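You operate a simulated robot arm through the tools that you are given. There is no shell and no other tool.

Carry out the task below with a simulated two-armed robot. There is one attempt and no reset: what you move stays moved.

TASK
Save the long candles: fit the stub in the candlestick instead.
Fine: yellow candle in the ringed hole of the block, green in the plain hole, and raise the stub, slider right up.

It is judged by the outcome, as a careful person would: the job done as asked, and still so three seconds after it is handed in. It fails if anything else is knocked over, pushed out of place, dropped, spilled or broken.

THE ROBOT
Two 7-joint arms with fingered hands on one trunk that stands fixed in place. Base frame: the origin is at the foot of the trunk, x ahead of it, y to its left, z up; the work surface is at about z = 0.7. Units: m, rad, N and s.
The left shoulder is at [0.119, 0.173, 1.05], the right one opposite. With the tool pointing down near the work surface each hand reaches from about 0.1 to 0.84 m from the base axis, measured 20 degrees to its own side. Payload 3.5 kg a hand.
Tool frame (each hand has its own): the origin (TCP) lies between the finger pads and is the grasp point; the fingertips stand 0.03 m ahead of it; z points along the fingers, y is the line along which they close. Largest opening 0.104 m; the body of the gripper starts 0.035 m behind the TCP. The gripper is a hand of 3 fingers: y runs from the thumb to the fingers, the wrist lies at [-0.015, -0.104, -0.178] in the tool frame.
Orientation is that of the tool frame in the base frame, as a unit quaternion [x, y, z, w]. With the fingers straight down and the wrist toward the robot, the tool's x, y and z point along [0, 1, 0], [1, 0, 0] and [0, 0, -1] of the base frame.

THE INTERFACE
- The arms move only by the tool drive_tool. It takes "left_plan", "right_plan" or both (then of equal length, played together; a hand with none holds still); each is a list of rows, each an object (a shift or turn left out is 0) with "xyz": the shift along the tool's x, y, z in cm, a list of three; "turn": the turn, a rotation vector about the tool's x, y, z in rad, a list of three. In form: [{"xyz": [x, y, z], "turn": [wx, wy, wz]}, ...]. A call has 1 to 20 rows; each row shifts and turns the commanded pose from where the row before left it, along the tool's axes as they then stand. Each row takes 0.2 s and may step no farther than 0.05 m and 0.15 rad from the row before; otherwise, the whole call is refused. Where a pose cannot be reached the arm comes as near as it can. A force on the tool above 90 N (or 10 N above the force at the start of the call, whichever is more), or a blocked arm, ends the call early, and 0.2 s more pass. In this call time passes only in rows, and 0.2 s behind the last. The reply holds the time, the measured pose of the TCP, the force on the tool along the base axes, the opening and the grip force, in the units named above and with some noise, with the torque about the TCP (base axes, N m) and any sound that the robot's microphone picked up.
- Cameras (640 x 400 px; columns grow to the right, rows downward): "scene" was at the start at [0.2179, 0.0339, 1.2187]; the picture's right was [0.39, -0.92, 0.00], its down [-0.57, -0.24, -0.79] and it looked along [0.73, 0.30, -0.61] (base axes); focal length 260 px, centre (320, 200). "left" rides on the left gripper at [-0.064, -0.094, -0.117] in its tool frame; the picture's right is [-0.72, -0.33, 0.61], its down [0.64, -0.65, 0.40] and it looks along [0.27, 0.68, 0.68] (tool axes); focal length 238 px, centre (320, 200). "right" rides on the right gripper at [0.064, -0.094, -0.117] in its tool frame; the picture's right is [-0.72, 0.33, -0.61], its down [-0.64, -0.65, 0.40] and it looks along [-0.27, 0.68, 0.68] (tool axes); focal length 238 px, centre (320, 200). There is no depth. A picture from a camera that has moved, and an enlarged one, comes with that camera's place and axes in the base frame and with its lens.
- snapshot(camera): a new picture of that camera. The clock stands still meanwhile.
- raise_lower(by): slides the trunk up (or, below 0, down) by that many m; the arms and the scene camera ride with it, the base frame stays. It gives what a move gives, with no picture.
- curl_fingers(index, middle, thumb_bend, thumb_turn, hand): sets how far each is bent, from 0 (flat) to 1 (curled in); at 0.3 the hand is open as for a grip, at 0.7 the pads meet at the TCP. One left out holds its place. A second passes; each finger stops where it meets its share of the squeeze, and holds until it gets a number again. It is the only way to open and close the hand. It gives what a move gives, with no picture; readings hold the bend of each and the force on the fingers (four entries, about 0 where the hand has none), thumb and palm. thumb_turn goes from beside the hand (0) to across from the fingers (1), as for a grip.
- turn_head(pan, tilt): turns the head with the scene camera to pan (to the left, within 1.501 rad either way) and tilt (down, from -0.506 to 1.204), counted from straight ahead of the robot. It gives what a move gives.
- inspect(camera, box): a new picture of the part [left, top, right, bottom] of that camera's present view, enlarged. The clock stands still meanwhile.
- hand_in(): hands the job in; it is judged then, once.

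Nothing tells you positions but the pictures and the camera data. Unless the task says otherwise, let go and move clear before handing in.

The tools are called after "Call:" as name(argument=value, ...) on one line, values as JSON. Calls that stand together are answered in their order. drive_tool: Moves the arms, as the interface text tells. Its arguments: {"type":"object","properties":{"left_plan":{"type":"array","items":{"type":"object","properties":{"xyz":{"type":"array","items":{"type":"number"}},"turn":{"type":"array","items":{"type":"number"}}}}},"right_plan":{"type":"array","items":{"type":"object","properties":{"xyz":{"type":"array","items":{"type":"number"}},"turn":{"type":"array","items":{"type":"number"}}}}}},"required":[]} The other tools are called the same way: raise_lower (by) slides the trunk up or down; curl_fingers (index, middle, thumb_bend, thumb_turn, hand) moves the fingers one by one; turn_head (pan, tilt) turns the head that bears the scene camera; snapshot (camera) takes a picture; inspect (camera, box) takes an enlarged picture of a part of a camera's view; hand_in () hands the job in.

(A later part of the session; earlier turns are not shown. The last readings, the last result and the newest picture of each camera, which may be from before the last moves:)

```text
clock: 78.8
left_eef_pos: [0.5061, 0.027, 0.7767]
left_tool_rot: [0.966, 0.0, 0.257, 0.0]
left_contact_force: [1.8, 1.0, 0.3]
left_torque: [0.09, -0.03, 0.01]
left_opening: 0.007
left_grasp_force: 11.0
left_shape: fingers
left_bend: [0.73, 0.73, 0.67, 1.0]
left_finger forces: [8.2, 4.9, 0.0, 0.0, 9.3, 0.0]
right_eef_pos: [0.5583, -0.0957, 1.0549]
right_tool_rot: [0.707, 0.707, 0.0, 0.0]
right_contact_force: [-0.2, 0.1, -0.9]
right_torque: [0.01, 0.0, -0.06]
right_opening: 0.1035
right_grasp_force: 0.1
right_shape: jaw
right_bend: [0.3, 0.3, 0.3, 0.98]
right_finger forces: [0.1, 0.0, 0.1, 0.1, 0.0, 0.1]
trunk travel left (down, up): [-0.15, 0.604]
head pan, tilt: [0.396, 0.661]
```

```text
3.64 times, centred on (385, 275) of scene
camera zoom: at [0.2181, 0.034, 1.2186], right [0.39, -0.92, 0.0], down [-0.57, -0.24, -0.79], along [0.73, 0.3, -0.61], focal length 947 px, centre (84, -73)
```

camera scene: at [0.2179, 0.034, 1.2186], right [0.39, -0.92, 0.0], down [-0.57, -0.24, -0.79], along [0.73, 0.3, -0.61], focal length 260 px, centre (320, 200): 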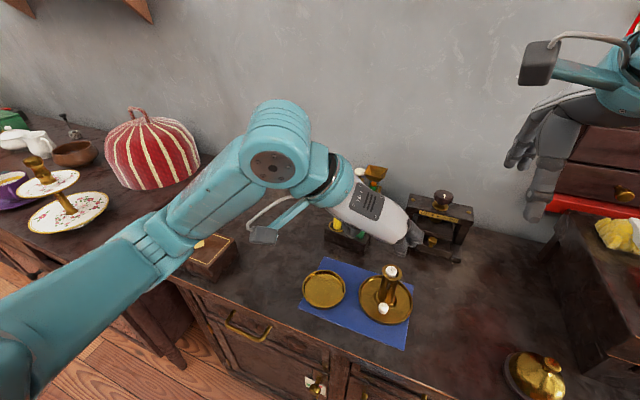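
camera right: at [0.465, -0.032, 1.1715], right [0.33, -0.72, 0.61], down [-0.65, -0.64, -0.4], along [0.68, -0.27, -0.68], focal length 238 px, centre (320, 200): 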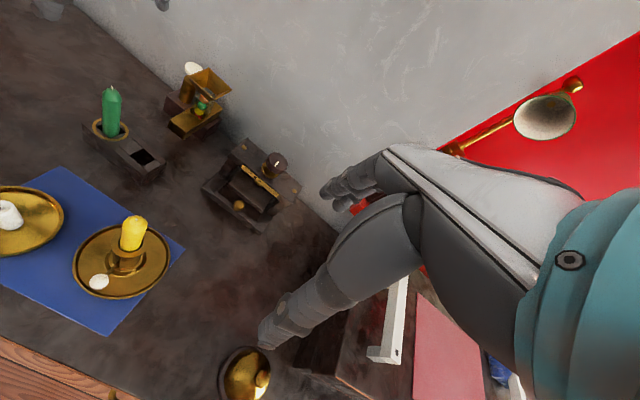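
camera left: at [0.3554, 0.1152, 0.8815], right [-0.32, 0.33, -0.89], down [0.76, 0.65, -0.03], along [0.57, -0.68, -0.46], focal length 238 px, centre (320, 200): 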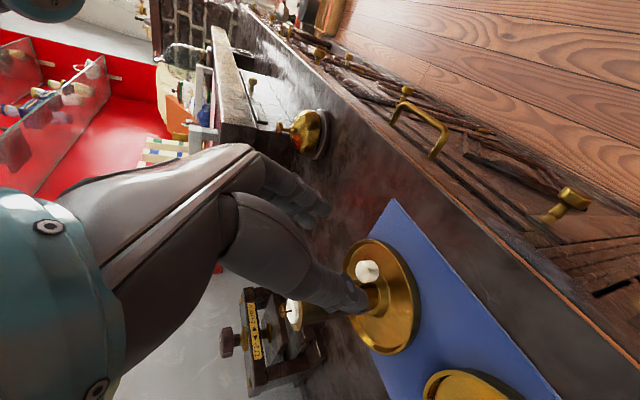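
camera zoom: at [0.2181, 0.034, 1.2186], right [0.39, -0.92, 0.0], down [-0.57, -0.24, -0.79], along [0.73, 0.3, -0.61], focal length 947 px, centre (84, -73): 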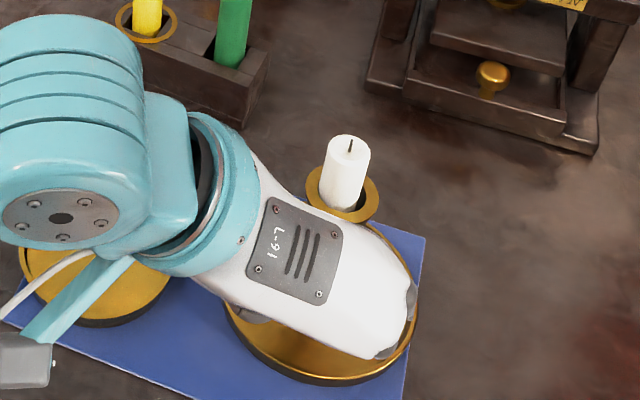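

Up 2.6 cm now with almost no resistance. I'll continue more slowly toward the stop.

Call:
drive_tool(left_plan=[{"xyz": [0.1, 0, -0.173]}, {"xyz": [0.1, 0, -0.173]}, {"xyz": [0.1, 0, -0.173]}, {"xyz": [0.1, 0, -0.173]}, {"xyz": [0, 0, 0]}])

Call:
inspect(camera="right", box=[60, 190, 180, 300])

Call:
inspect(camera="left", box=[240, 160, 440, 340])

```text
clock: 80.0
left_eef_pos: [0.5058, 0.0269, 0.7838]
left_tool_rot: [0.967, -0.001, 0.256, 0.0]
left_contact_force: [1.0, 0.5, 0.7]
left_torque: [0.09, 0.06, -0.03]
left_opening: 0.0073
left_grasp_force: 12.0
left_shape: fingers
left_bend: [0.73, 0.73, 0.67, 1.0]
left_finger forces: [9.6, 4.9, 0.1, 0.1, 9.5, 0.0]
right_eef_pos: [0.5597, -0.0962, 1.0551]
right_tool_rot: [0.708, 0.707, 0.0, 0.0]
right_contact_force: [0.3, 0.7, -0.8]
right_torque: [0.03, 0.01, -0.04]
right_opening: 0.1037
right_grasp_force: 0.1
right_shape: jaw
right_bend: [0.3, 0.3, 0.3, 0.98]
right_finger forces: [0.0, 0.0, 0.1, 0.1, 0.1, 0.0]
trunk travel left (down, up): [-0.15, 0.604]
head pan, tilt: [0.396, 0.661]
```

```text
3.64 times, centred on (120, 245) of right
camera zoom: at [0.4652, -0.0318, 1.1714], right [0.33, -0.72, 0.61], down [-0.65, -0.64, -0.4], along [0.68, -0.27, -0.68], focal length 867 px, centre (1047, 36)
```

zoom: 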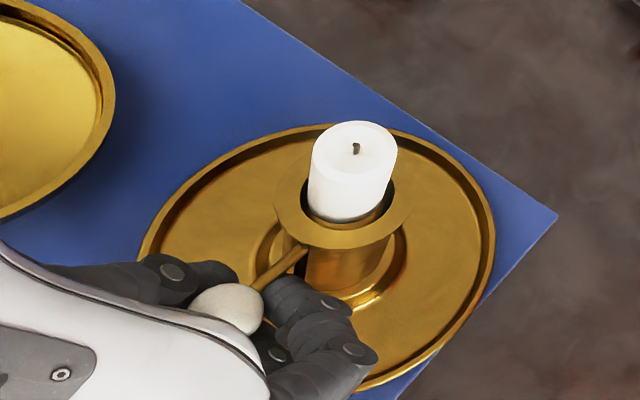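

```text
2.22 times, centred on (340, 250) of left
camera zoom: at [0.3921, 0.1211, 0.8545], right [-0.32, 0.33, -0.89], down [0.76, 0.65, -0.03], along [0.57, -0.68, -0.46], focal length 530 px, centre (276, 89)
```

zoom: 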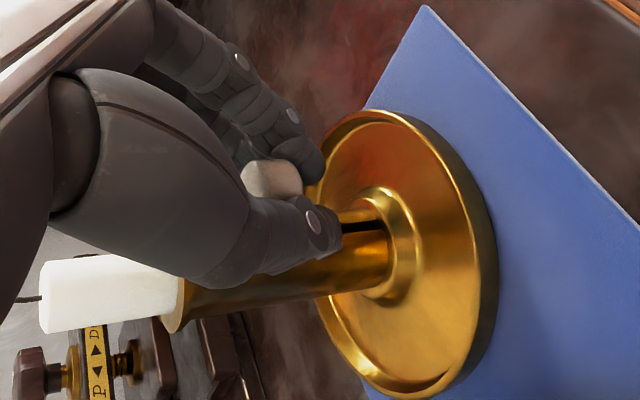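

Call:
drive_tool(left_plan=[{"xyz": [0.1, 0, -0.173]}, {"xyz": [0.1, 0, -0.173]}, {"xyz": [0, 0, 0]}])

Call:
inspect(camera="right", box=[80, 190, 180, 280])

Call:
inspect(camera="left", box=[240, 160, 440, 340])

Call:
inspect(camera="scene", box=[350, 220, 430, 320])

```text
clock: 80.8
left_eef_pos: [0.5057, 0.0267, 0.7883]
left_tool_rot: [0.967, 0.001, 0.257, 0.0]
left_contact_force: [1.0, -0.1, -4.8]
left_torque: [0.04, 0.04, 0.0]
left_opening: 0.0071
left_grasp_force: 11.3
left_shape: fingers
left_bend: [0.73, 0.73, 0.67, 1.0]
left_finger forces: [8.7, 4.9, 0.0, 0.1, 9.0, 0.0]
right_eef_pos: [0.5594, -0.096, 1.0565]
right_tool_rot: [0.707, 0.707, 0.0, 0.0]
right_contact_force: [0.3, 0.4, 0.1]
right_torque: [0.0, -0.02, 0.0]
right_opening: 0.1035
right_grasp_force: 0.1
right_shape: jaw
right_bend: [0.3, 0.3, 0.3, 0.98]
right_finger forces: [0.0, 0.0, 0.1, 0.0, 0.0, 0.0]
trunk travel left (down, up): [-0.15, 0.604]
head pan, tilt: [0.396, 0.661]
```

```text
4.44 times, centred on (130, 235) of right
camera zoom: at [0.4652, -0.0318, 1.1714], right [0.33, -0.72, 0.61], down [-0.65, -0.64, -0.4], along [0.68, -0.27, -0.68], focal length 1059 px, centre (1164, 44)
```

zoom: 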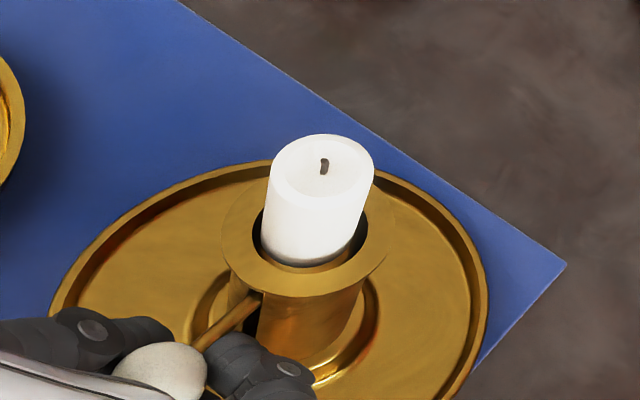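

```text
2.22 times, centred on (340, 250) of left
camera zoom: at [0.3919, 0.1212, 0.8587], right [-0.32, 0.33, -0.89], down [0.76, 0.65, -0.03], along [0.57, -0.68, -0.46], focal length 530 px, centre (276, 89)
```

zoom: 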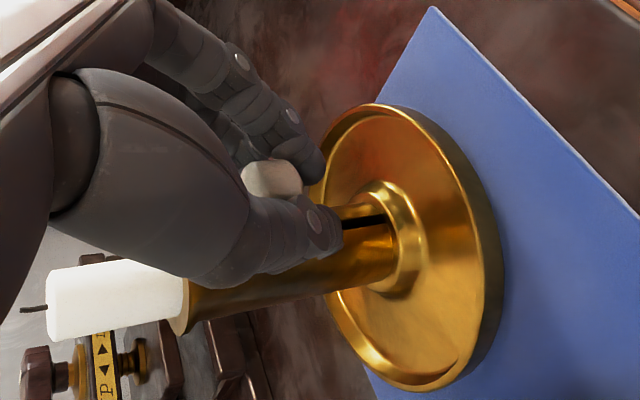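

```text
4.00 times, centred on (390, 270) of scene
camera zoom: at [0.2184, 0.034, 1.2185], right [0.39, -0.92, 0.0], down [-0.57, -0.24, -0.79], along [0.73, 0.3, -0.62], focal length 1041 px, centre (40, -80)
```

zoom: 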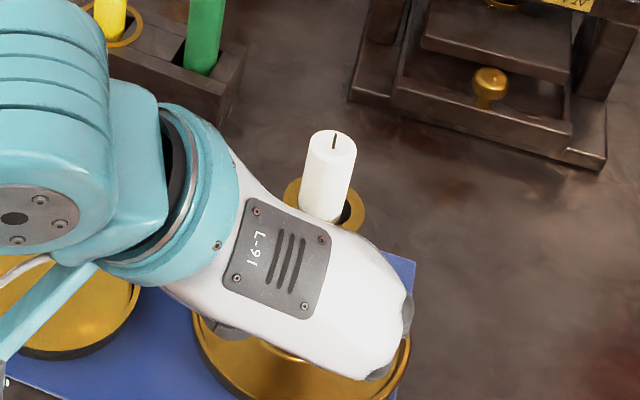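

The pull now meets about 5 N, and the stem is right under the flange, so the slider seems to have reached its stop. I'll check closely for any tipping of the candlestick before pressing on.

Call:
inspect(camera="right", box=[100, 220, 160, 280])

Call:
inspect(camera="left", box=[330, 180, 430, 320])

Call:
inspect(camera="scene", box=[365, 230, 425, 320])

```text
6.67 times, centred on (130, 250) of right
camera zoom: at [0.4652, -0.0318, 1.1714], right [0.33, -0.72, 0.61], down [-0.65, -0.64, -0.4], along [0.68, -0.27, -0.68], focal length 1589 px, centre (1587, -133)
```

zoom: 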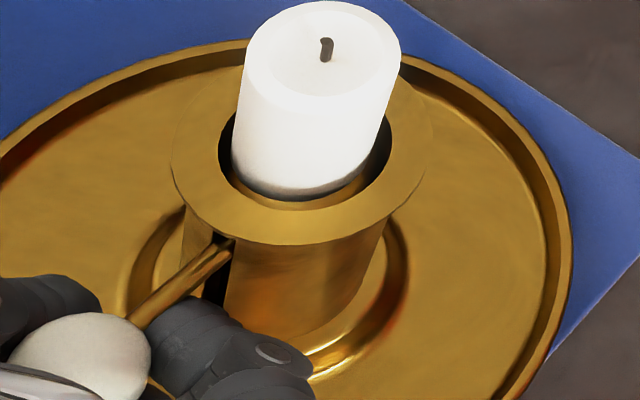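

```text
2.86 times, centred on (380, 250) of left
camera zoom: at [0.3919, 0.1212, 0.8587], right [-0.32, 0.33, -0.89], down [0.76, 0.65, -0.03], along [0.57, -0.68, -0.46], focal length 681 px, centre (149, 57)
```

zoom: 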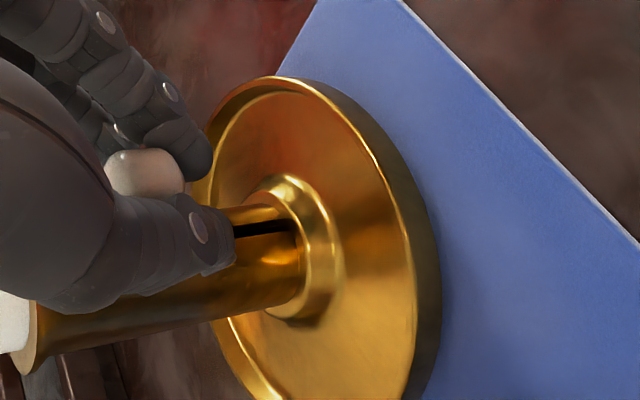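

```text
4.44 times, centred on (395, 275) of scene
camera zoom: at [0.2184, 0.034, 1.2185], right [0.39, -0.92, 0.0], down [-0.57, -0.24, -0.79], along [0.73, 0.3, -0.62], focal length 1157 px, centre (-13, -133)
```

zoom: 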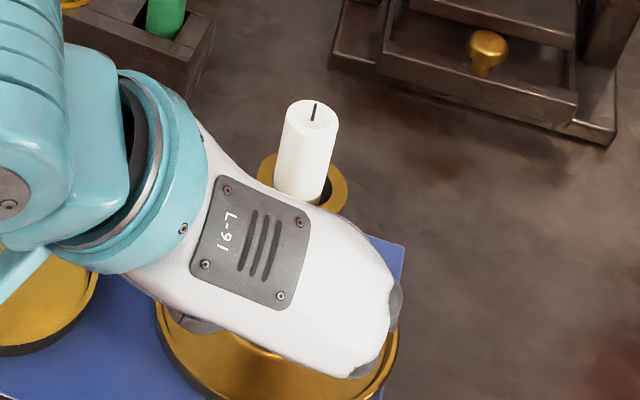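

Call:
drive_tool(left_plan=[{"xyz": [0.05, 0, -0.087]}, {"xyz": [0, 0, 0]}])

Call:
inspect(camera="right", box=[100, 220, 160, 280])

Call:
inspect(camera="left", box=[330, 180, 430, 320])

```text
clock: 81.4
left_eef_pos: [0.5057, 0.0263, 0.7885]
left_tool_rot: [0.967, 0.0, 0.257, 0.0]
left_contact_force: [1.3, 0.8, -5.1]
left_torque: [0.1, 0.09, 0.0]
left_opening: 0.007
left_grasp_force: 11.6
left_shape: fingers
left_bend: [0.73, 0.73, 0.67, 1.0]
left_finger forces: [8.4, 5.0, 0.1, 0.0, 8.8, 0.0]
right_eef_pos: [0.5591, -0.0947, 1.054]
right_tool_rot: [0.707, 0.707, 0.0, 0.0]
right_contact_force: [-0.2, -0.6, 0.0]
right_torque: [-0.02, -0.02, -0.01]
right_opening: 0.1036
right_grasp_force: 0.2
right_shape: jaw
right_bend: [0.3, 0.3, 0.3, 0.98]
right_finger forces: [0.1, 0.0, 0.0, 0.1, 0.0, 0.0]
trunk travel left (down, up): [-0.15, 0.604]
head pan, tilt: [0.396, 0.661]
```

```text
6.67 times, centred on (130, 250) of right
camera zoom: at [0.4652, -0.0318, 1.1714], right [0.33, -0.72, 0.61], down [-0.65, -0.64, -0.4], along [0.68, -0.27, -0.68], focal length 1589 px, centre (1587, -133)
```

zoom: 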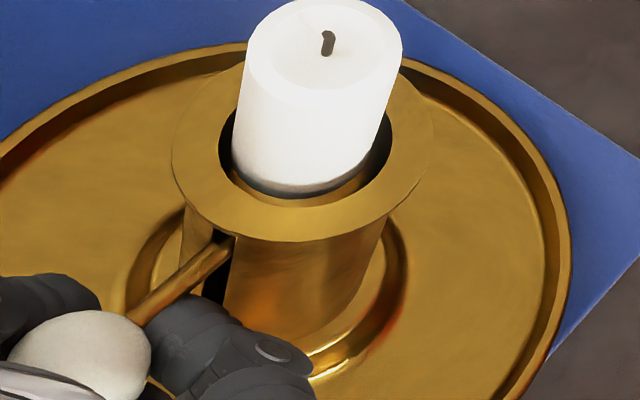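

```text
2.86 times, centred on (380, 250) of left
camera zoom: at [0.3919, 0.1212, 0.8598], right [-0.32, 0.33, -0.89], down [0.76, 0.65, -0.03], along [0.57, -0.68, -0.46], focal length 681 px, centre (149, 57)
```

zoom: 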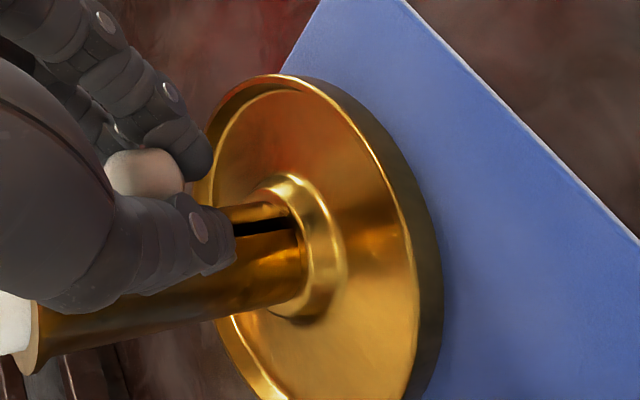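

The slider is hard against its stop, and further pull starts to tip the candlestick. I'll ease down 2 mm so the base sits flat again, then check.

Call:
drive_tool(left_plan=[{"xyz": [-0.05, 0, 0.087]}, {"xyz": [-0.05, 0, 0.087]}, {"xyz": [0, 0, 0]}])

Call:
inspect(camera="right", box=[100, 220, 160, 280])

Call:
inspect(camera="left", box=[330, 180, 430, 320])

```text
clock: 82.2
left_eef_pos: [0.5064, 0.0248, 0.7882]
left_tool_rot: [0.966, 0.0, 0.257, 0.0]
left_contact_force: [-1.6, 0.0, -3.3]
left_torque: [0.04, 0.1, 0.01]
left_opening: 0.0067
left_grasp_force: 10.4
left_shape: fingers
left_bend: [0.73, 0.73, 0.68, 1.0]
left_finger forces: [8.5, 3.8, 0.0, 0.0, 8.3, 0.0]
right_eef_pos: [0.5583, -0.0946, 1.0554]
right_tool_rot: [0.707, 0.707, 0.001, -0.001]
right_contact_force: [0.3, -0.4, 0.3]
right_torque: [0.01, 0.01, 0.0]
right_opening: 0.1038
right_grasp_force: 0.0
right_shape: jaw
right_bend: [0.3, 0.3, 0.3, 0.98]
right_finger forces: [0.0, 0.1, 0.0, 0.0, 0.0, 0.0]
trunk travel left (down, up): [-0.15, 0.604]
head pan, tilt: [0.396, 0.661]
```

```text
6.67 times, centred on (130, 250) of right
camera zoom: at [0.4648, -0.0319, 1.1717], right [0.33, -0.72, 0.61], down [-0.65, -0.64, -0.4], along [0.68, -0.27, -0.68], focal length 1589 px, centre (1587, -133)
```

zoom: 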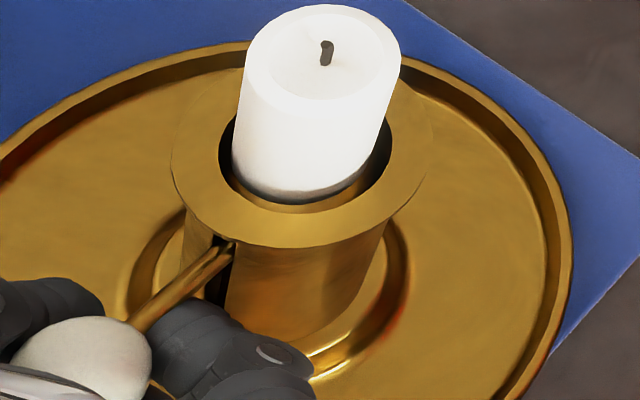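

```text
2.86 times, centred on (380, 250) of left
camera zoom: at [0.3918, 0.1209, 0.8582], right [-0.32, 0.33, -0.89], down [0.76, 0.65, -0.03], along [0.57, -0.68, -0.46], focal length 681 px, centre (149, 57)
```

zoom: 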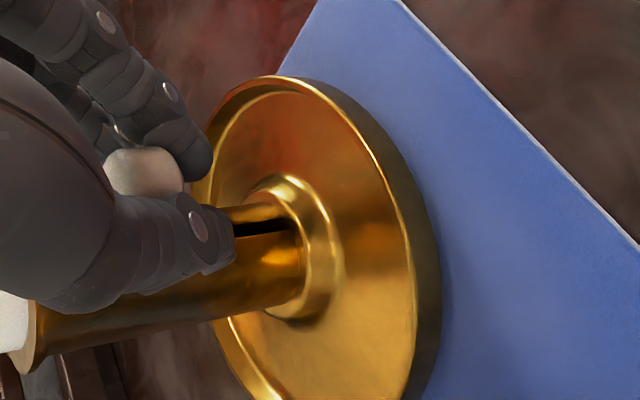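

Call:
drive_tool(left_plan=[{"xyz": [-0.04, 0, 0.07]}, {"xyz": [0, 0, 0]}])

```text
clock: 82.8
left_eef_pos: [0.5068, 0.0262, 0.7859]
left_tool_rot: [0.967, 0.0, 0.256, 0.001]
left_contact_force: [-2.1, -0.6, -2.8]
left_torque: [0.09, 0.06, 0.01]
left_opening: 0.0067
left_grasp_force: 10.4
left_shape: fingers
left_bend: [0.73, 0.73, 0.68, 1.0]
left_finger forces: [8.6, 3.8, 0.0, 0.0, 8.2, 0.0]
right_eef_pos: [0.5597, -0.096, 1.0558]
right_tool_rot: [0.707, 0.707, 0.0, 0.0]
right_contact_force: [-0.7, -0.1, 0.2]
right_torque: [-0.01, -0.01, 0.05]
right_opening: 0.1037
right_grasp_force: 0.1
right_shape: jaw
right_bend: [0.3, 0.3, 0.3, 0.98]
right_finger forces: [0.0, 0.0, 0.1, 0.1, 0.0, 0.1]
trunk travel left (down, up): [-0.15, 0.604]
head pan, tilt: [0.396, 0.661]
```

The base is flat and the slider is still held firmly against its stop, with about 3 N of upward pull. I'll release and see whether it stays.

Call:
curl_fingers(hand="left", index=0.6, middle=0.6, thumb_bend=0.6)

Call:
inspect(camera="right", box=[80, 200, 170, 290])

Call:
inspect(camera="left", box=[240, 160, 440, 340])

```text
clock: 83.8
left_eef_pos: [0.5056, 0.0269, 0.7864]
left_tool_rot: [0.966, 0.002, 0.257, 0.0]
left_contact_force: [-0.7, -0.4, -0.6]
left_torque: [0.03, 0.03, -0.02]
left_opening: 0.0255
left_grasp_force: 0.0
left_shape: fingers
left_bend: [0.6, 0.6, 0.6, 1.0]
left_finger forces: [0.0, 0.1, 0.0, 0.0, 0.1, 0.1]
right_eef_pos: [0.559, -0.0958, 1.0554]
right_tool_rot: [0.707, 0.708, 0.0, 0.001]
right_contact_force: [0.2, -0.6, 0.8]
right_torque: [-0.01, -0.01, 0.0]
right_opening: 0.1036
right_grasp_force: 0.1
right_shape: jaw
right_bend: [0.3, 0.3, 0.3, 0.98]
right_finger forces: [0.0, 0.0, 0.2, 0.0, 0.0, 0.0]
trunk travel left (down, up): [-0.15, 0.604]
head pan, tilt: [0.396, 0.661]
```

```text
4.44 times, centred on (125, 245) of right
camera zoom: at [0.4648, -0.0318, 1.1717], right [0.33, -0.72, 0.61], down [-0.65, -0.64, -0.4], along [0.68, -0.27, -0.68], focal length 1059 px, centre (1187, 0)
```

zoom: 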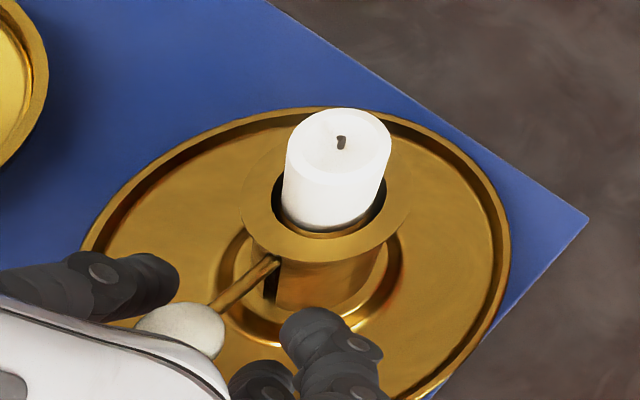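

```text
2.22 times, centred on (340, 250) of left
camera zoom: at [0.3924, 0.1211, 0.857], right [-0.32, 0.33, -0.89], down [0.76, 0.65, -0.03], along [0.57, -0.68, -0.46], focal length 530 px, centre (276, 89)
```

zoom: 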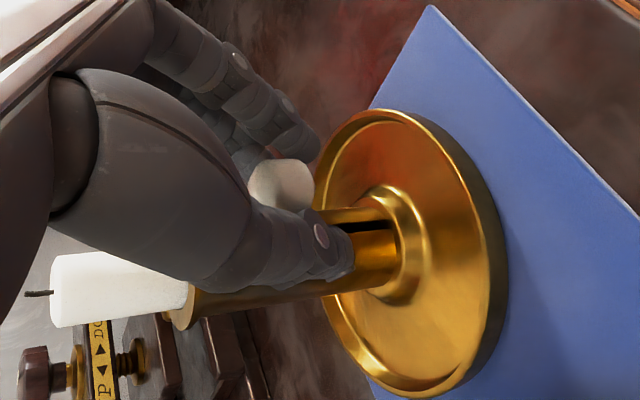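

The slider holds at the top on its own. I'll open wider and back the hand away along the finger axis.

Call:
curl_fingers(hand="left", index=0.42, middle=0.42, thumb_bend=0.42)

Call:
drive_tool(left_plan=[{"xyz": [0, 0, -1.5]}, {"xyz": [0, 0, -2.0]}, {"xyz": [0, 0, -2.5]}, {"xyz": [0, 0, -3.0]}, {"xyz": [-2.0, -2.0, -2.0]}, {"xyz": [-2.0, -3.0, -2.0]}, {"xyz": [0, 0, 0]}])

Call:
snapshot(camera="scene")

Call:
inspect(camera="right", box=[80, 200, 180, 300])

Call:
snapshot(camera="left")

```text
clock: 84.8
left_eef_pos: [0.5076, 0.0259, 0.7884]
left_tool_rot: [0.966, 0.001, 0.257, 0.001]
left_contact_force: [-0.1, 0.2, -0.4]
left_torque: [-0.03, 0.0, -0.01]
left_opening: 0.0725
left_grasp_force: 0.2
left_shape: fingers
left_bend: [0.42, 0.42, 0.42, 0.99]
left_finger forces: [0.1, 0.1, 0.1, 0.0, 0.0, 0.0]
right_eef_pos: [0.559, -0.0955, 1.0549]
right_tool_rot: [0.707, 0.707, 0.0, 0.0]
right_contact_force: [0.8, 0.2, -0.3]
right_torque: [-0.03, 0.01, 0.01]
right_opening: 0.104
right_grasp_force: 0.0
right_shape: jaw
right_bend: [0.3, 0.3, 0.3, 0.98]
right_finger forces: [0.1, 0.0, 0.0, 0.0, 0.0, 0.0]
trunk travel left (down, up): [-0.15, 0.604]
head pan, tilt: [0.396, 0.661]
```

```text
clock: 86.4
left_eef_pos: [0.4209, 0.0733, 0.8774]
left_tool_rot: [0.967, 0.0, 0.257, 0.0]
left_contact_force: [-0.2, 0.3, 0.3]
left_torque: [-0.01, 0.04, 0.01]
left_opening: 0.0721
left_grasp_force: 0.0
left_shape: fingers
left_bend: [0.42, 0.42, 0.42, 0.99]
left_finger forces: [0.0, 0.0, 0.1, 0.0, 0.1, 0.1]
left hand out of reach, approached as far as the arm can: row 6
right_eef_pos: [0.5594, -0.0948, 1.055]
right_tool_rot: [0.707, 0.707, 0.0, 0.001]
right_contact_force: [-0.3, 0.1, 0.1]
right_torque: [-0.04, -0.02, -0.01]
right_opening: 0.1037
right_grasp_force: 0.1
right_shape: jaw
right_bend: [0.3, 0.3, 0.3, 0.98]
right_finger forces: [0.1, 0.0, 0.0, 0.0, 0.0, 0.0]
trunk travel left (down, up): [-0.15, 0.604]
head pan, tilt: [0.396, 0.661]
```

```text
taken
camera scene: at [0.2178, 0.0341, 1.2187], right [0.39, -0.92, 0.0], down [-0.57, -0.24, -0.79], along [0.73, 0.3, -0.61], focal length 260 px, centre (320, 200)
```

scene: 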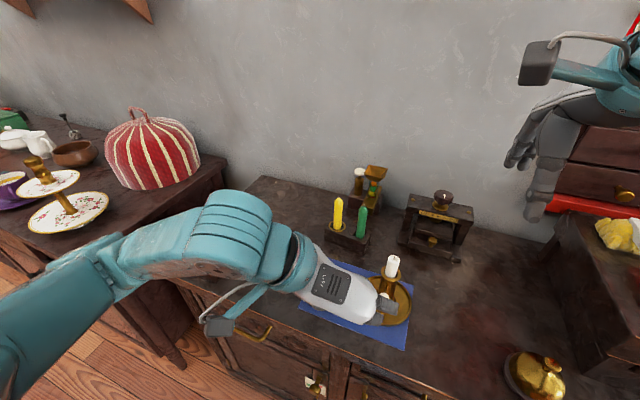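

```text
4.00 times, centred on (130, 250) of right
camera zoom: at [0.4646, -0.0317, 1.1717], right [0.33, -0.72, 0.61], down [-0.65, -0.64, -0.4], along [0.68, -0.27, -0.68], focal length 953 px, centre (1080, 0)
```

zoom: 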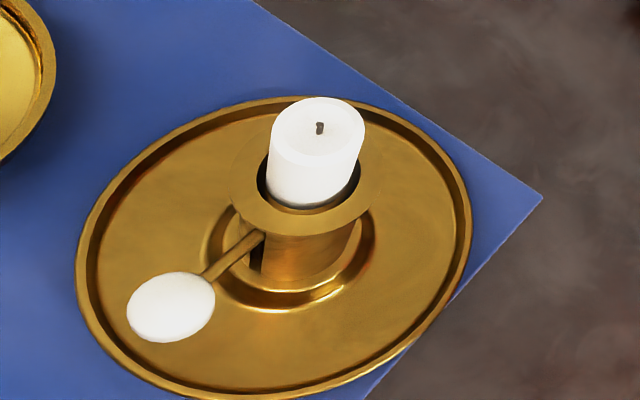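

```text
taken
camera left: at [0.3073, 0.1676, 0.9486], right [-0.32, 0.33, -0.89], down [0.76, 0.65, -0.03], along [0.57, -0.68, -0.46], focal length 238 px, centre (320, 200)
```

left: 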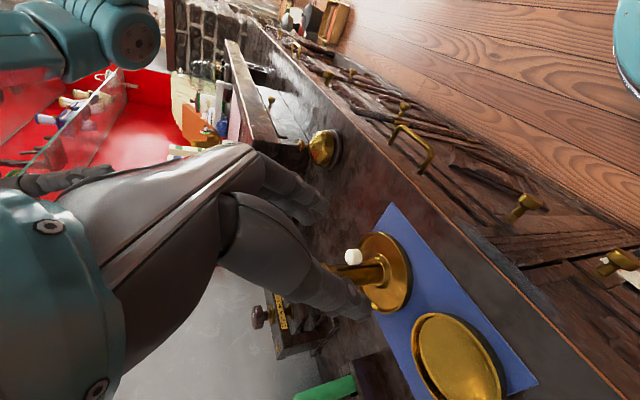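

The stub stands raised and the slider stays up. I'll move the left hand well clear to inspect the slot from the scene camera.

Call:
drive_tool(left_plan=[{"xyz": [1.5, -2.5, -2.6]}, {"xyz": [1.5, -2.5, -2.6]}, {"xyz": [1.5, -2.5, -2.6]}, {"xyz": [1.5, -2.5, -2.6]}, {"xyz": [0.5, -3.5, -0.86]}, {"xyz": [0.5, -3.5, -0.86]}, {"xyz": [0, 0, 0]}])

Call:
snapshot(camera="scene")

Call:
inspect(camera="scene", box=[365, 245, 425, 325])

Call:
inspect(camera="right", box=[100, 220, 160, 280])

```text
clock: 88.0
left_eef_pos: [0.4234, 0.2428, 1.0197]
left_tool_rot: [0.966, 0.0, 0.257, 0.001]
left_contact_force: [0.8, 0.9, 0.5]
left_torque: [0.0, -0.01, -0.01]
left_opening: 0.0724
left_grasp_force: 0.1
left_shape: fingers
left_bend: [0.42, 0.42, 0.42, 0.99]
left_finger forces: [0.0, 0.0, 0.1, 0.0, 0.1, 0.0]
left hand out of reach, approached as far as the arm can: row 1
right_eef_pos: [0.5601, -0.0943, 1.0552]
right_tool_rot: [0.707, 0.708, -0.001, 0.0]
right_contact_force: [-0.6, 0.4, 0.7]
right_torque: [0.02, 0.02, 0.03]
right_opening: 0.1037
right_grasp_force: 0.1
right_shape: jaw
right_bend: [0.3, 0.3, 0.3, 0.98]
right_finger forces: [0.0, 0.1, 0.0, 0.0, 0.0, 0.1]
trunk travel left (down, up): [-0.15, 0.604]
head pan, tilt: [0.396, 0.661]
```

```text
taken
camera scene: at [0.218, 0.034, 1.2186], right [0.39, -0.92, 0.0], down [-0.57, -0.24, -0.79], along [0.73, 0.3, -0.61], focal length 260 px, centre (320, 200)
```

scene: 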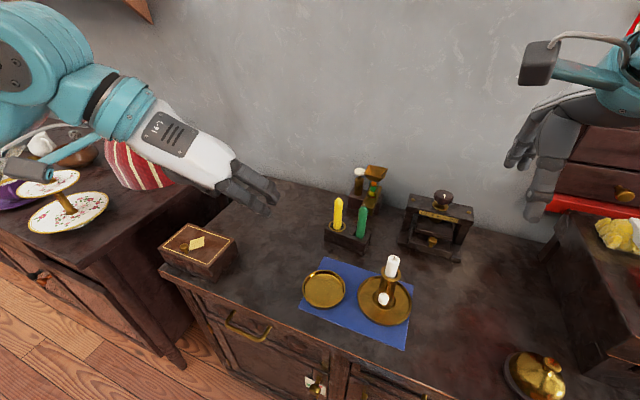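

```text
5.00 times, centred on (395, 285) of scene
camera zoom: at [0.218, 0.034, 1.2186], right [0.39, -0.92, 0.0], down [-0.57, -0.24, -0.79], along [0.73, 0.3, -0.61], focal length 1302 px, centre (-55, -225)
```

zoom: 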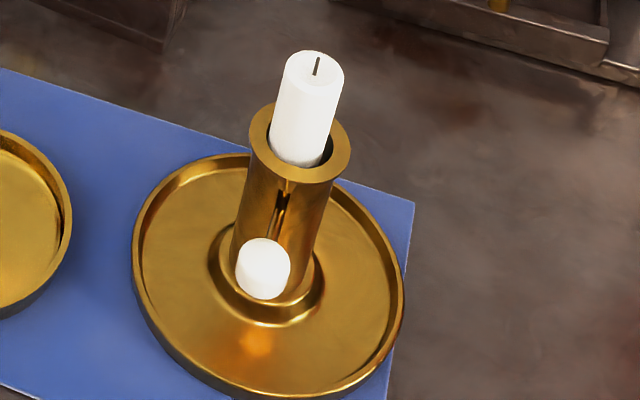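

```text
6.67 times, centred on (130, 250) of right
camera zoom: at [0.4648, -0.0318, 1.1716], right [0.33, -0.72, 0.61], down [-0.65, -0.64, -0.4], along [0.68, -0.27, -0.68], focal length 1589 px, centre (1587, -133)
```

zoom: 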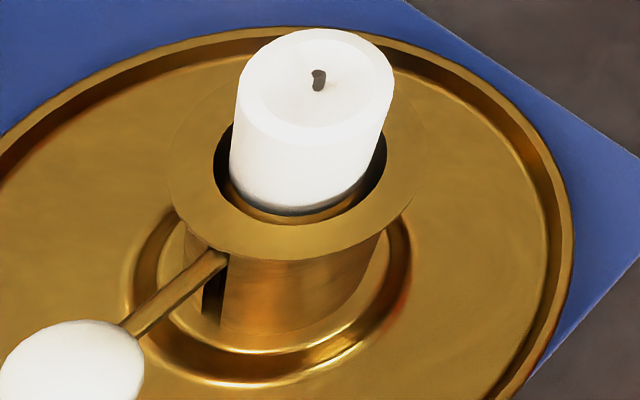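

Call:
inspect(camera="scene", box=[382, 268, 402, 298])

Call:
inspect(camera="right", box=[110, 245, 140, 275])

Call:
snapshot(camera="left")

```text
13.33 times, centred on (392, 283) of scene
camera zoom: at [0.218, 0.034, 1.2186], right [0.39, -0.92, 0.0], down [-0.57, -0.24, -0.79], along [0.73, 0.3, -0.61], focal length 3471 px, centre (-640, -907)
```

zoom: 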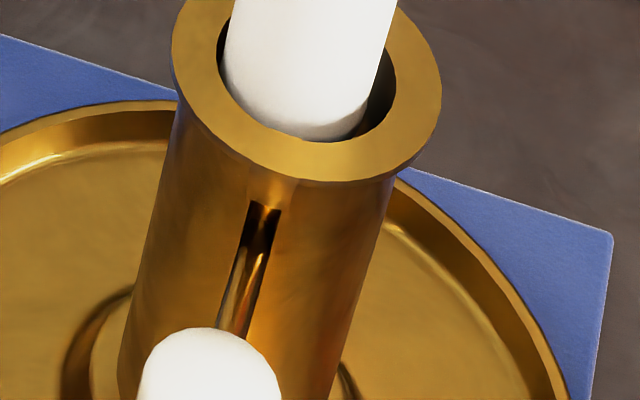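

```text
13.33 times, centred on (125, 260) of right
camera zoom: at [0.4648, -0.0318, 1.1716], right [0.33, -0.72, 0.61], down [-0.65, -0.64, -0.4], along [0.68, -0.27, -0.68], focal length 3178 px, centre (2920, -600)
```

zoom: 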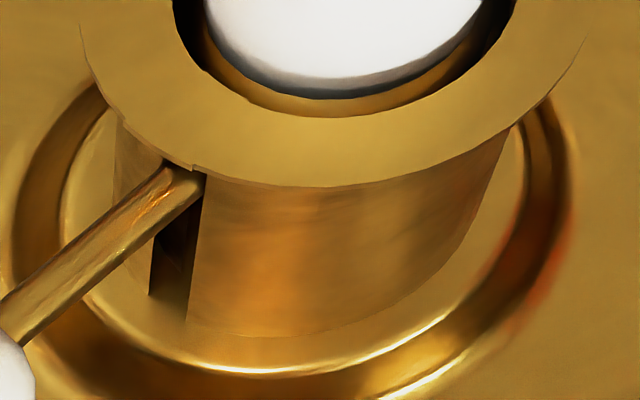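

```text
taken
camera left: at [0.3108, 0.3377, 1.0902], right [-0.32, 0.33, -0.89], down [0.76, 0.65, -0.03], along [0.57, -0.68, -0.46], focal length 238 px, centre (320, 200)
```

left: 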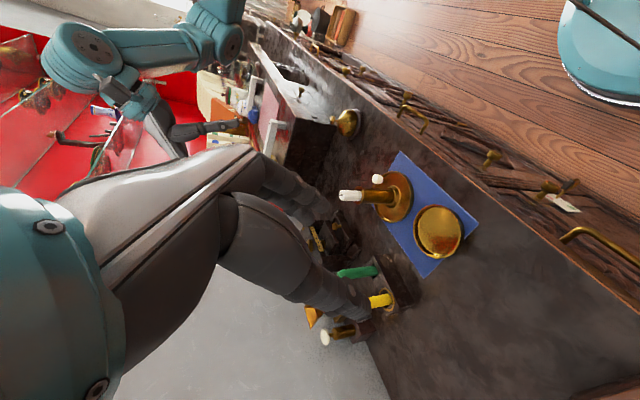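

Call:
inspect(camera="scene", box=[385, 276, 395, 292])

Call:
inspect(camera="left", box=[355, 165, 415, 225])

```text
16.00 times, centred on (390, 284) of scene
camera zoom: at [0.218, 0.034, 1.2186], right [0.39, -0.92, 0.0], down [-0.57, -0.24, -0.79], along [0.73, 0.3, -0.61], focal length 4165 px, centre (-800, -1144)
```

zoom: 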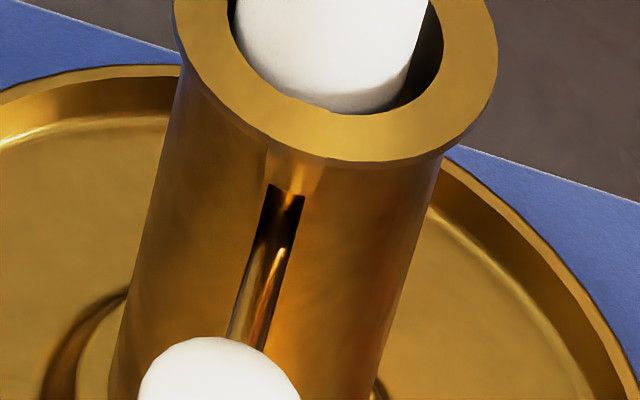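

```text
6.67 times, centred on (385, 195) of left
camera zoom: at [0.3108, 0.3377, 1.0902], right [-0.32, 0.33, -0.89], down [0.76, 0.65, -0.03], along [0.57, -0.68, -0.46], focal length 1589 px, centre (-113, 233)
```

zoom: 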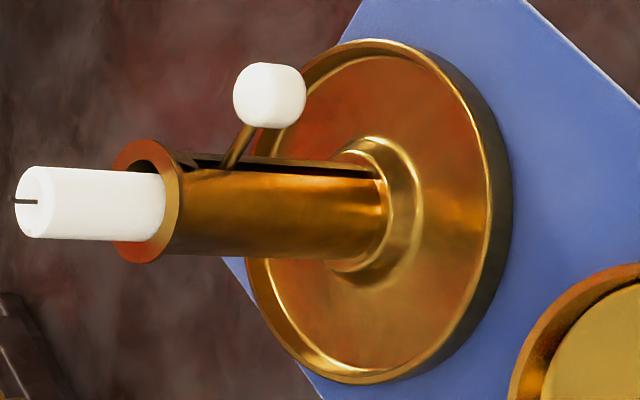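

From the side, the slider may have settled slightly after release. I'll check whether it is creeping by comparing views a few seconds apart.

Call:
drive_tool(left_plan=[{"xyz": [0, 0, 0]}, {"xyz": [0, 0, 0]}, {"xyz": [0, 0, 0]}, {"xyz": [0, 0, 0]}, {"xyz": [0, 0, 0]}, {"xyz": [0, 0, 0]}, {"xyz": [0, 0, 0]}, {"xyz": [0, 0, 0]}, {"xyz": [0, 0, 0]}, {"xyz": [0, 0, 0]}, {"xyz": [0, 0, 0]}, {"xyz": [0, 0, 0]}, {"xyz": [0, 0, 0]}, {"xyz": [0, 0, 0]}, {"xyz": [0, 0, 0]}])

Call:
inspect(camera="left", box=[355, 165, 415, 225])

Call:
inspect(camera="left", box=[360, 170, 390, 200])

Call:
inspect(camera="right", box=[100, 220, 160, 280])

```text
clock: 91.2
left_eef_pos: [0.4254, 0.2428, 1.0194]
left_tool_rot: [0.967, -0.001, 0.256, 0.0]
left_contact_force: [1.0, -0.2, -0.2]
left_torque: [0.01, -0.02, -0.01]
left_opening: 0.0723
left_grasp_force: 0.1
left_shape: fingers
left_bend: [0.42, 0.42, 0.42, 0.99]
left_finger forces: [0.0, 0.0, 0.1, 0.0, 0.0, 0.0]
right_eef_pos: [0.5588, -0.0965, 1.0559]
right_tool_rot: [0.707, 0.707, 0.0, 0.001]
right_contact_force: [0.5, 0.3, 0.5]
right_torque: [-0.03, 0.02, 0.0]
right_opening: 0.1038
right_grasp_force: 0.0
right_shape: jaw
right_bend: [0.3, 0.3, 0.3, 0.98]
right_finger forces: [0.1, 0.0, 0.1, 0.0, 0.1, 0.1]
trunk travel left (down, up): [-0.15, 0.604]
head pan, tilt: [0.396, 0.661]
```

```text
6.67 times, centred on (385, 195) of left
camera zoom: at [0.3109, 0.3373, 1.0901], right [-0.32, 0.33, -0.89], down [0.76, 0.65, -0.03], along [0.57, -0.68, -0.46], focal length 1589 px, centre (-113, 233)
```

zoom: 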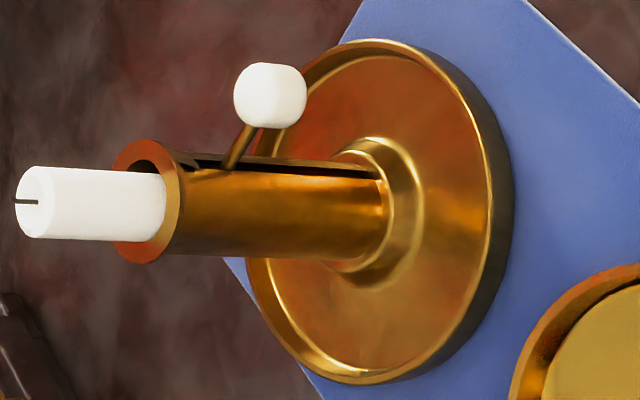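

```text
13.33 times, centred on (375, 185) of left
camera zoom: at [0.3109, 0.3373, 1.0901], right [-0.32, 0.33, -0.89], down [0.76, 0.65, -0.03], along [0.57, -0.68, -0.46], focal length 3178 px, centre (-413, 400)
```

zoom: 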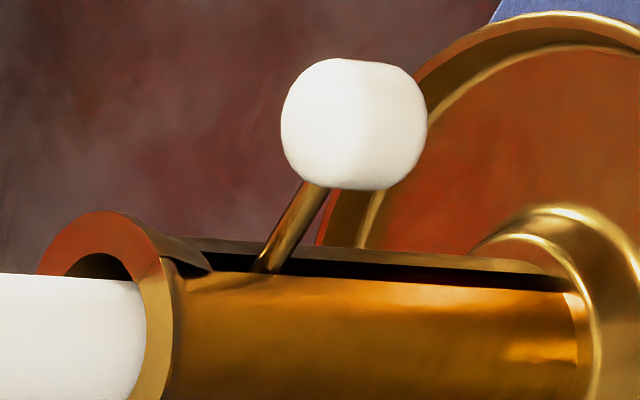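

```text
6.67 times, centred on (130, 250) of right
camera zoom: at [0.4648, -0.0318, 1.1717], right [0.33, -0.72, 0.61], down [-0.65, -0.64, -0.4], along [0.68, -0.27, -0.68], focal length 1589 px, centre (1587, -133)
```

zoom: 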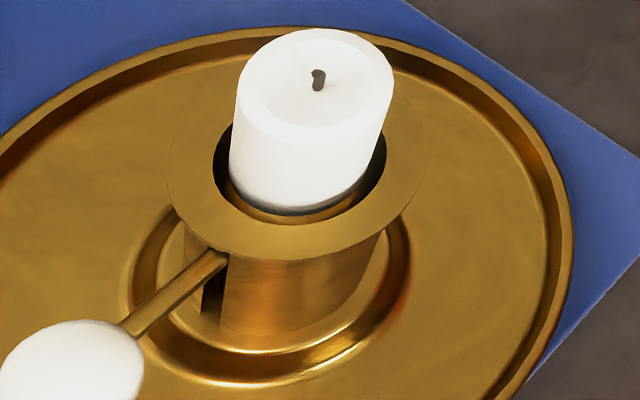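

No creep, but the knob (about 0.776) sits a few millimetres below where I held it (about 0.783). The candlestick was slightly tipped when I let go, so the slider dropped a little. I'll regrip and bring it to the stop in fine steps without tipping the base.

Call:
drive_tool(left_plan=[{"xyz": [-0.48, 3.54, 2.4]}, {"xyz": [-0.48, 3.54, 2.4]}, {"xyz": [-0.48, 3.54, 2.4]}, {"xyz": [-0.48, 3.54, 2.4]}, {"xyz": [-0.48, 3.54, 2.4]}, {"xyz": [-0.48, 3.53, 2.43]}, {"xyz": [-1.0, 0, 1.75]}, {"xyz": [-1.04, 0, 1.77]}, {"xyz": [0, 0, 0]}])

Call:
inspect(camera="right", box=[50, 190, 190, 310])

Call:
inspect(camera="left", box=[250, 160, 450, 340])

```text
clock: 93.2
left_eef_pos: [0.4739, 0.031, 0.8384]
left_tool_rot: [0.966, 0.0, 0.257, 0.0]
left_contact_force: [0.4, -0.3, -0.1]
left_torque: [-0.02, 0.0, 0.01]
left_opening: 0.0725
left_grasp_force: 0.0
left_shape: fingers
left_bend: [0.42, 0.42, 0.42, 0.99]
left_finger forces: [0.1, 0.1, 0.0, 0.0, 0.0, 0.0]
right_eef_pos: [0.5598, -0.0947, 1.056]
right_tool_rot: [0.707, 0.707, 0.0, 0.0]
right_contact_force: [0.1, 0.8, 0.4]
right_torque: [0.0, 0.01, -0.03]
right_opening: 0.1037
right_grasp_force: 0.0
right_shape: jaw
right_bend: [0.3, 0.3, 0.3, 0.98]
right_finger forces: [0.0, 0.1, 0.0, 0.0, 0.0, 0.0]
trunk travel left (down, up): [-0.15, 0.604]
head pan, tilt: [0.396, 0.661]
```

```text
3.33 times, centred on (120, 250) of right
camera zoom: at [0.4647, -0.0319, 1.1717], right [0.33, -0.72, 0.61], down [-0.65, -0.64, -0.4], along [0.68, -0.27, -0.68], focal length 794 px, centre (987, 33)
```

zoom: 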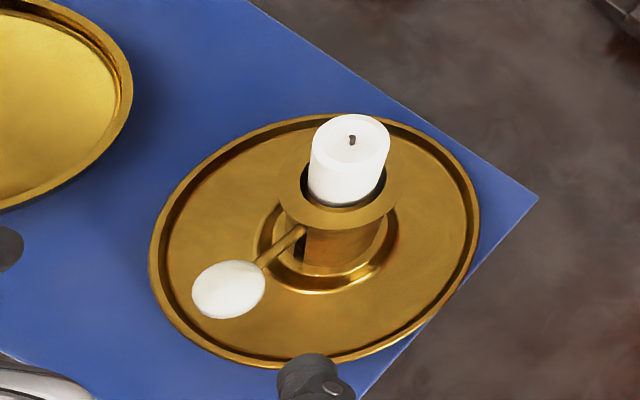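

```text
2.22 times, centred on (350, 250) of left
camera zoom: at [0.3591, 0.1245, 0.9088], right [-0.32, 0.33, -0.89], down [0.76, 0.65, -0.03], along [0.57, -0.68, -0.46], focal length 530 px, centre (253, 89)
```

zoom: 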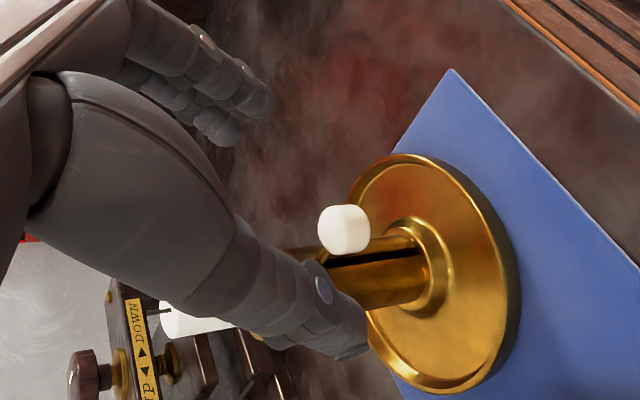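

Call:
drive_tool(left_plan=[{"xyz": [0.0, 0, 1.7]}, {"xyz": [0, 0, 1.7]}, {"xyz": [0, 0, 1.5]}, {"xyz": [0, 0, 1.0]}, {"xyz": [0, 0, 0.8]}, {"xyz": [0, 0, 0]}])

Call:
inspect(camera="right", box=[60, 190, 180, 300])

Call:
inspect(camera="left", box=[240, 160, 440, 340])

```text
clock: 94.6
left_eef_pos: [0.5062, 0.0299, 0.7809]
left_tool_rot: [0.966, 0.0, 0.258, 0.0]
left_contact_force: [-0.2, 0.6, 0.1]
left_torque: [-0.01, 0.0, -0.02]
left_opening: 0.0722
left_grasp_force: 0.0
left_shape: fingers
left_bend: [0.42, 0.42, 0.42, 0.99]
left_finger forces: [0.0, 0.0, 0.0, 0.0, 0.1, 0.0]
right_eef_pos: [0.5598, -0.0951, 1.0556]
right_tool_rot: [0.707, 0.707, 0.0, 0.0]
right_contact_force: [0.0, -0.1, -0.5]
right_torque: [-0.01, 0.0, -0.03]
right_opening: 0.1036
right_grasp_force: 0.0
right_shape: jaw
right_bend: [0.3, 0.3, 0.3, 0.98]
right_finger forces: [0.0, 0.0, 0.1, 0.0, 0.0, 0.0]
trunk travel left (down, up): [-0.15, 0.604]
head pan, tilt: [0.396, 0.661]
```

```text
3.64 times, centred on (120, 245) of right
camera zoom: at [0.4648, -0.0318, 1.1717], right [0.33, -0.72, 0.61], down [-0.65, -0.64, -0.4], along [0.68, -0.27, -0.68], focal length 867 px, centre (1047, 36)
```

zoom: 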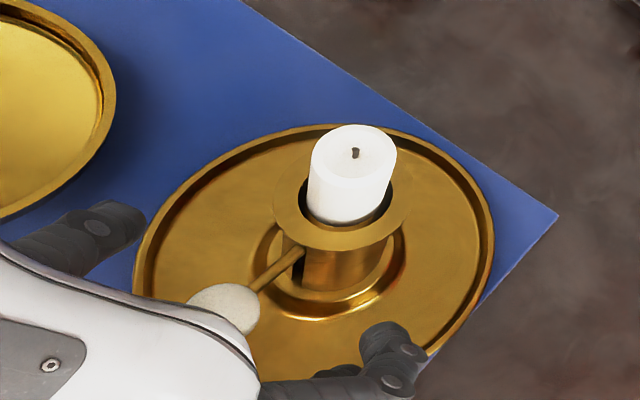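

```text
2.22 times, centred on (340, 250) of left
camera zoom: at [0.3925, 0.1246, 0.8518], right [-0.32, 0.33, -0.89], down [0.76, 0.65, -0.03], along [0.57, -0.68, -0.46], focal length 530 px, centre (276, 89)
```

zoom: 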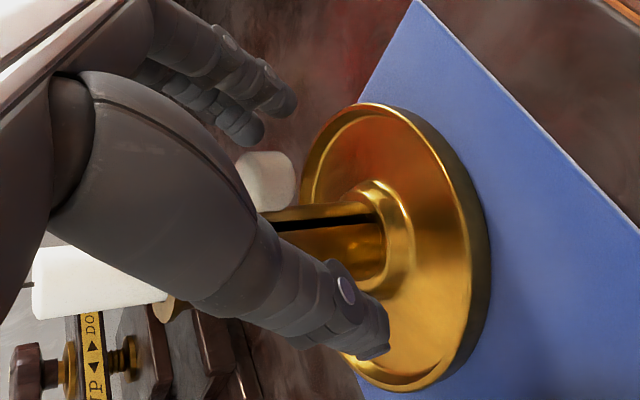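

The stub's height here shows the slider about 4–5 mm below its stop. I'll grip the knob again.

Call:
curl_fingers(hand="left", index=0.64, middle=0.64, thumb_bend=0.64)

Call:
inspect(camera="right", box=[60, 190, 180, 300])

Call:
curl_fingers(hand="left", index=0.73, middle=0.73, thumb_bend=0.73)

Call:
inspect(camera="right", box=[60, 190, 180, 300])

Call:
inspect(camera="left", box=[240, 160, 440, 340])

```text
clock: 95.6
left_eef_pos: [0.5064, 0.0289, 0.7829]
left_tool_rot: [0.966, -0.001, 0.258, 0.0]
left_contact_force: [0.3, 0.6, -0.6]
left_torque: [0.03, -0.03, -0.01]
left_opening: 0.0162
left_grasp_force: 0.0
left_shape: fingers
left_bend: [0.64, 0.64, 0.64, 1.0]
left_finger forces: [0.1, 0.1, 0.0, 0.1, 0.0, 0.0]
right_eef_pos: [0.5591, -0.095, 1.0556]
right_tool_rot: [0.707, 0.707, 0.0, 0.0]
right_contact_force: [0.5, 0.8, -0.1]
right_torque: [0.01, -0.01, 0.01]
right_opening: 0.1037
right_grasp_force: 0.1
right_shape: jaw
right_bend: [0.3, 0.3, 0.3, 0.98]
right_finger forces: [0.1, 0.1, 0.0, 0.0, 0.1, 0.1]
trunk travel left (down, up): [-0.15, 0.604]
head pan, tilt: [0.396, 0.661]
```

```text
3.64 times, centred on (120, 245) of right
camera zoom: at [0.4648, -0.0318, 1.1716], right [0.33, -0.72, 0.61], down [-0.65, -0.64, -0.4], along [0.68, -0.27, -0.68], focal length 867 px, centre (1047, 36)
```

zoom: 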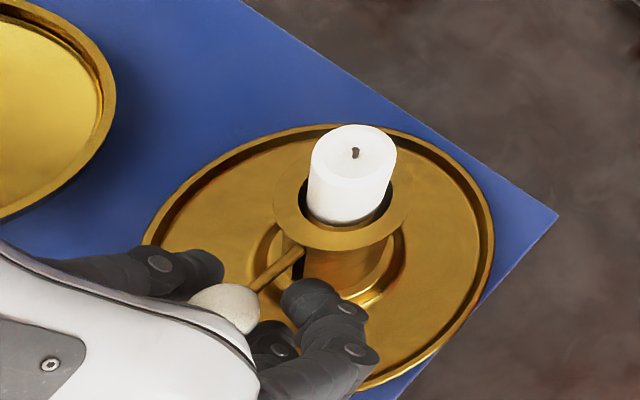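

```text
clock: 96.6
left_eef_pos: [0.5083, 0.0307, 0.7811]
left_tool_rot: [0.966, -0.001, 0.257, 0.0]
left_contact_force: [1.1, 0.0, -0.1]
left_torque: [0.07, 0.01, 0.01]
left_opening: 0.0038
left_grasp_force: 8.2
left_shape: fingers
left_bend: [0.72, 0.72, 0.69, 1.0]
left_finger forces: [7.5, 1.8, 0.0, 0.1, 6.3, 0.0]
right_eef_pos: [0.5589, -0.0951, 1.0548]
right_tool_rot: [0.707, 0.707, -0.001, 0.001]
right_contact_force: [-1.0, -0.8, 0.2]
right_torque: [-0.01, -0.01, -0.02]
right_opening: 0.1036
right_grasp_force: 0.1
right_shape: jaw
right_bend: [0.3, 0.3, 0.3, 0.98]
right_finger forces: [0.0, 0.0, 0.0, 0.0, 0.1, 0.0]
trunk travel left (down, up): [-0.15, 0.604]
head pan, tilt: [0.396, 0.661]
```

```text
3.64 times, centred on (120, 245) of right
camera zoom: at [0.4652, -0.0318, 1.1714], right [0.33, -0.72, 0.61], down [-0.65, -0.64, -0.4], along [0.68, -0.27, -0.68], focal length 867 px, centre (1047, 36)
```

zoom: 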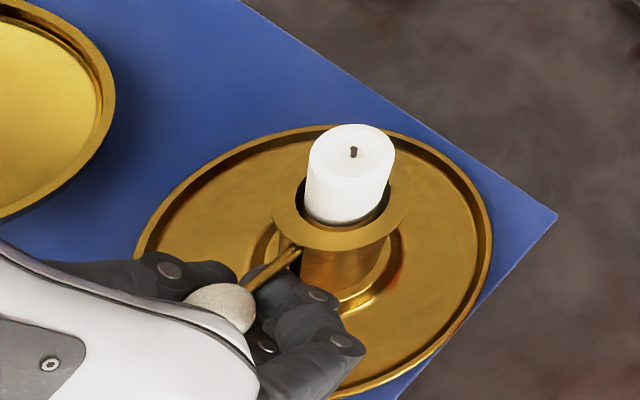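

```text
2.22 times, centred on (340, 250) of left
camera zoom: at [0.3928, 0.1247, 0.8517], right [-0.32, 0.33, -0.89], down [0.76, 0.65, -0.03], along [0.57, -0.68, -0.46], focal length 530 px, centre (276, 89)
```

zoom: 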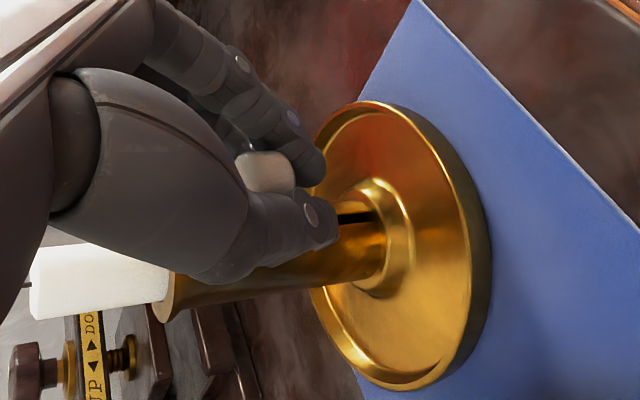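

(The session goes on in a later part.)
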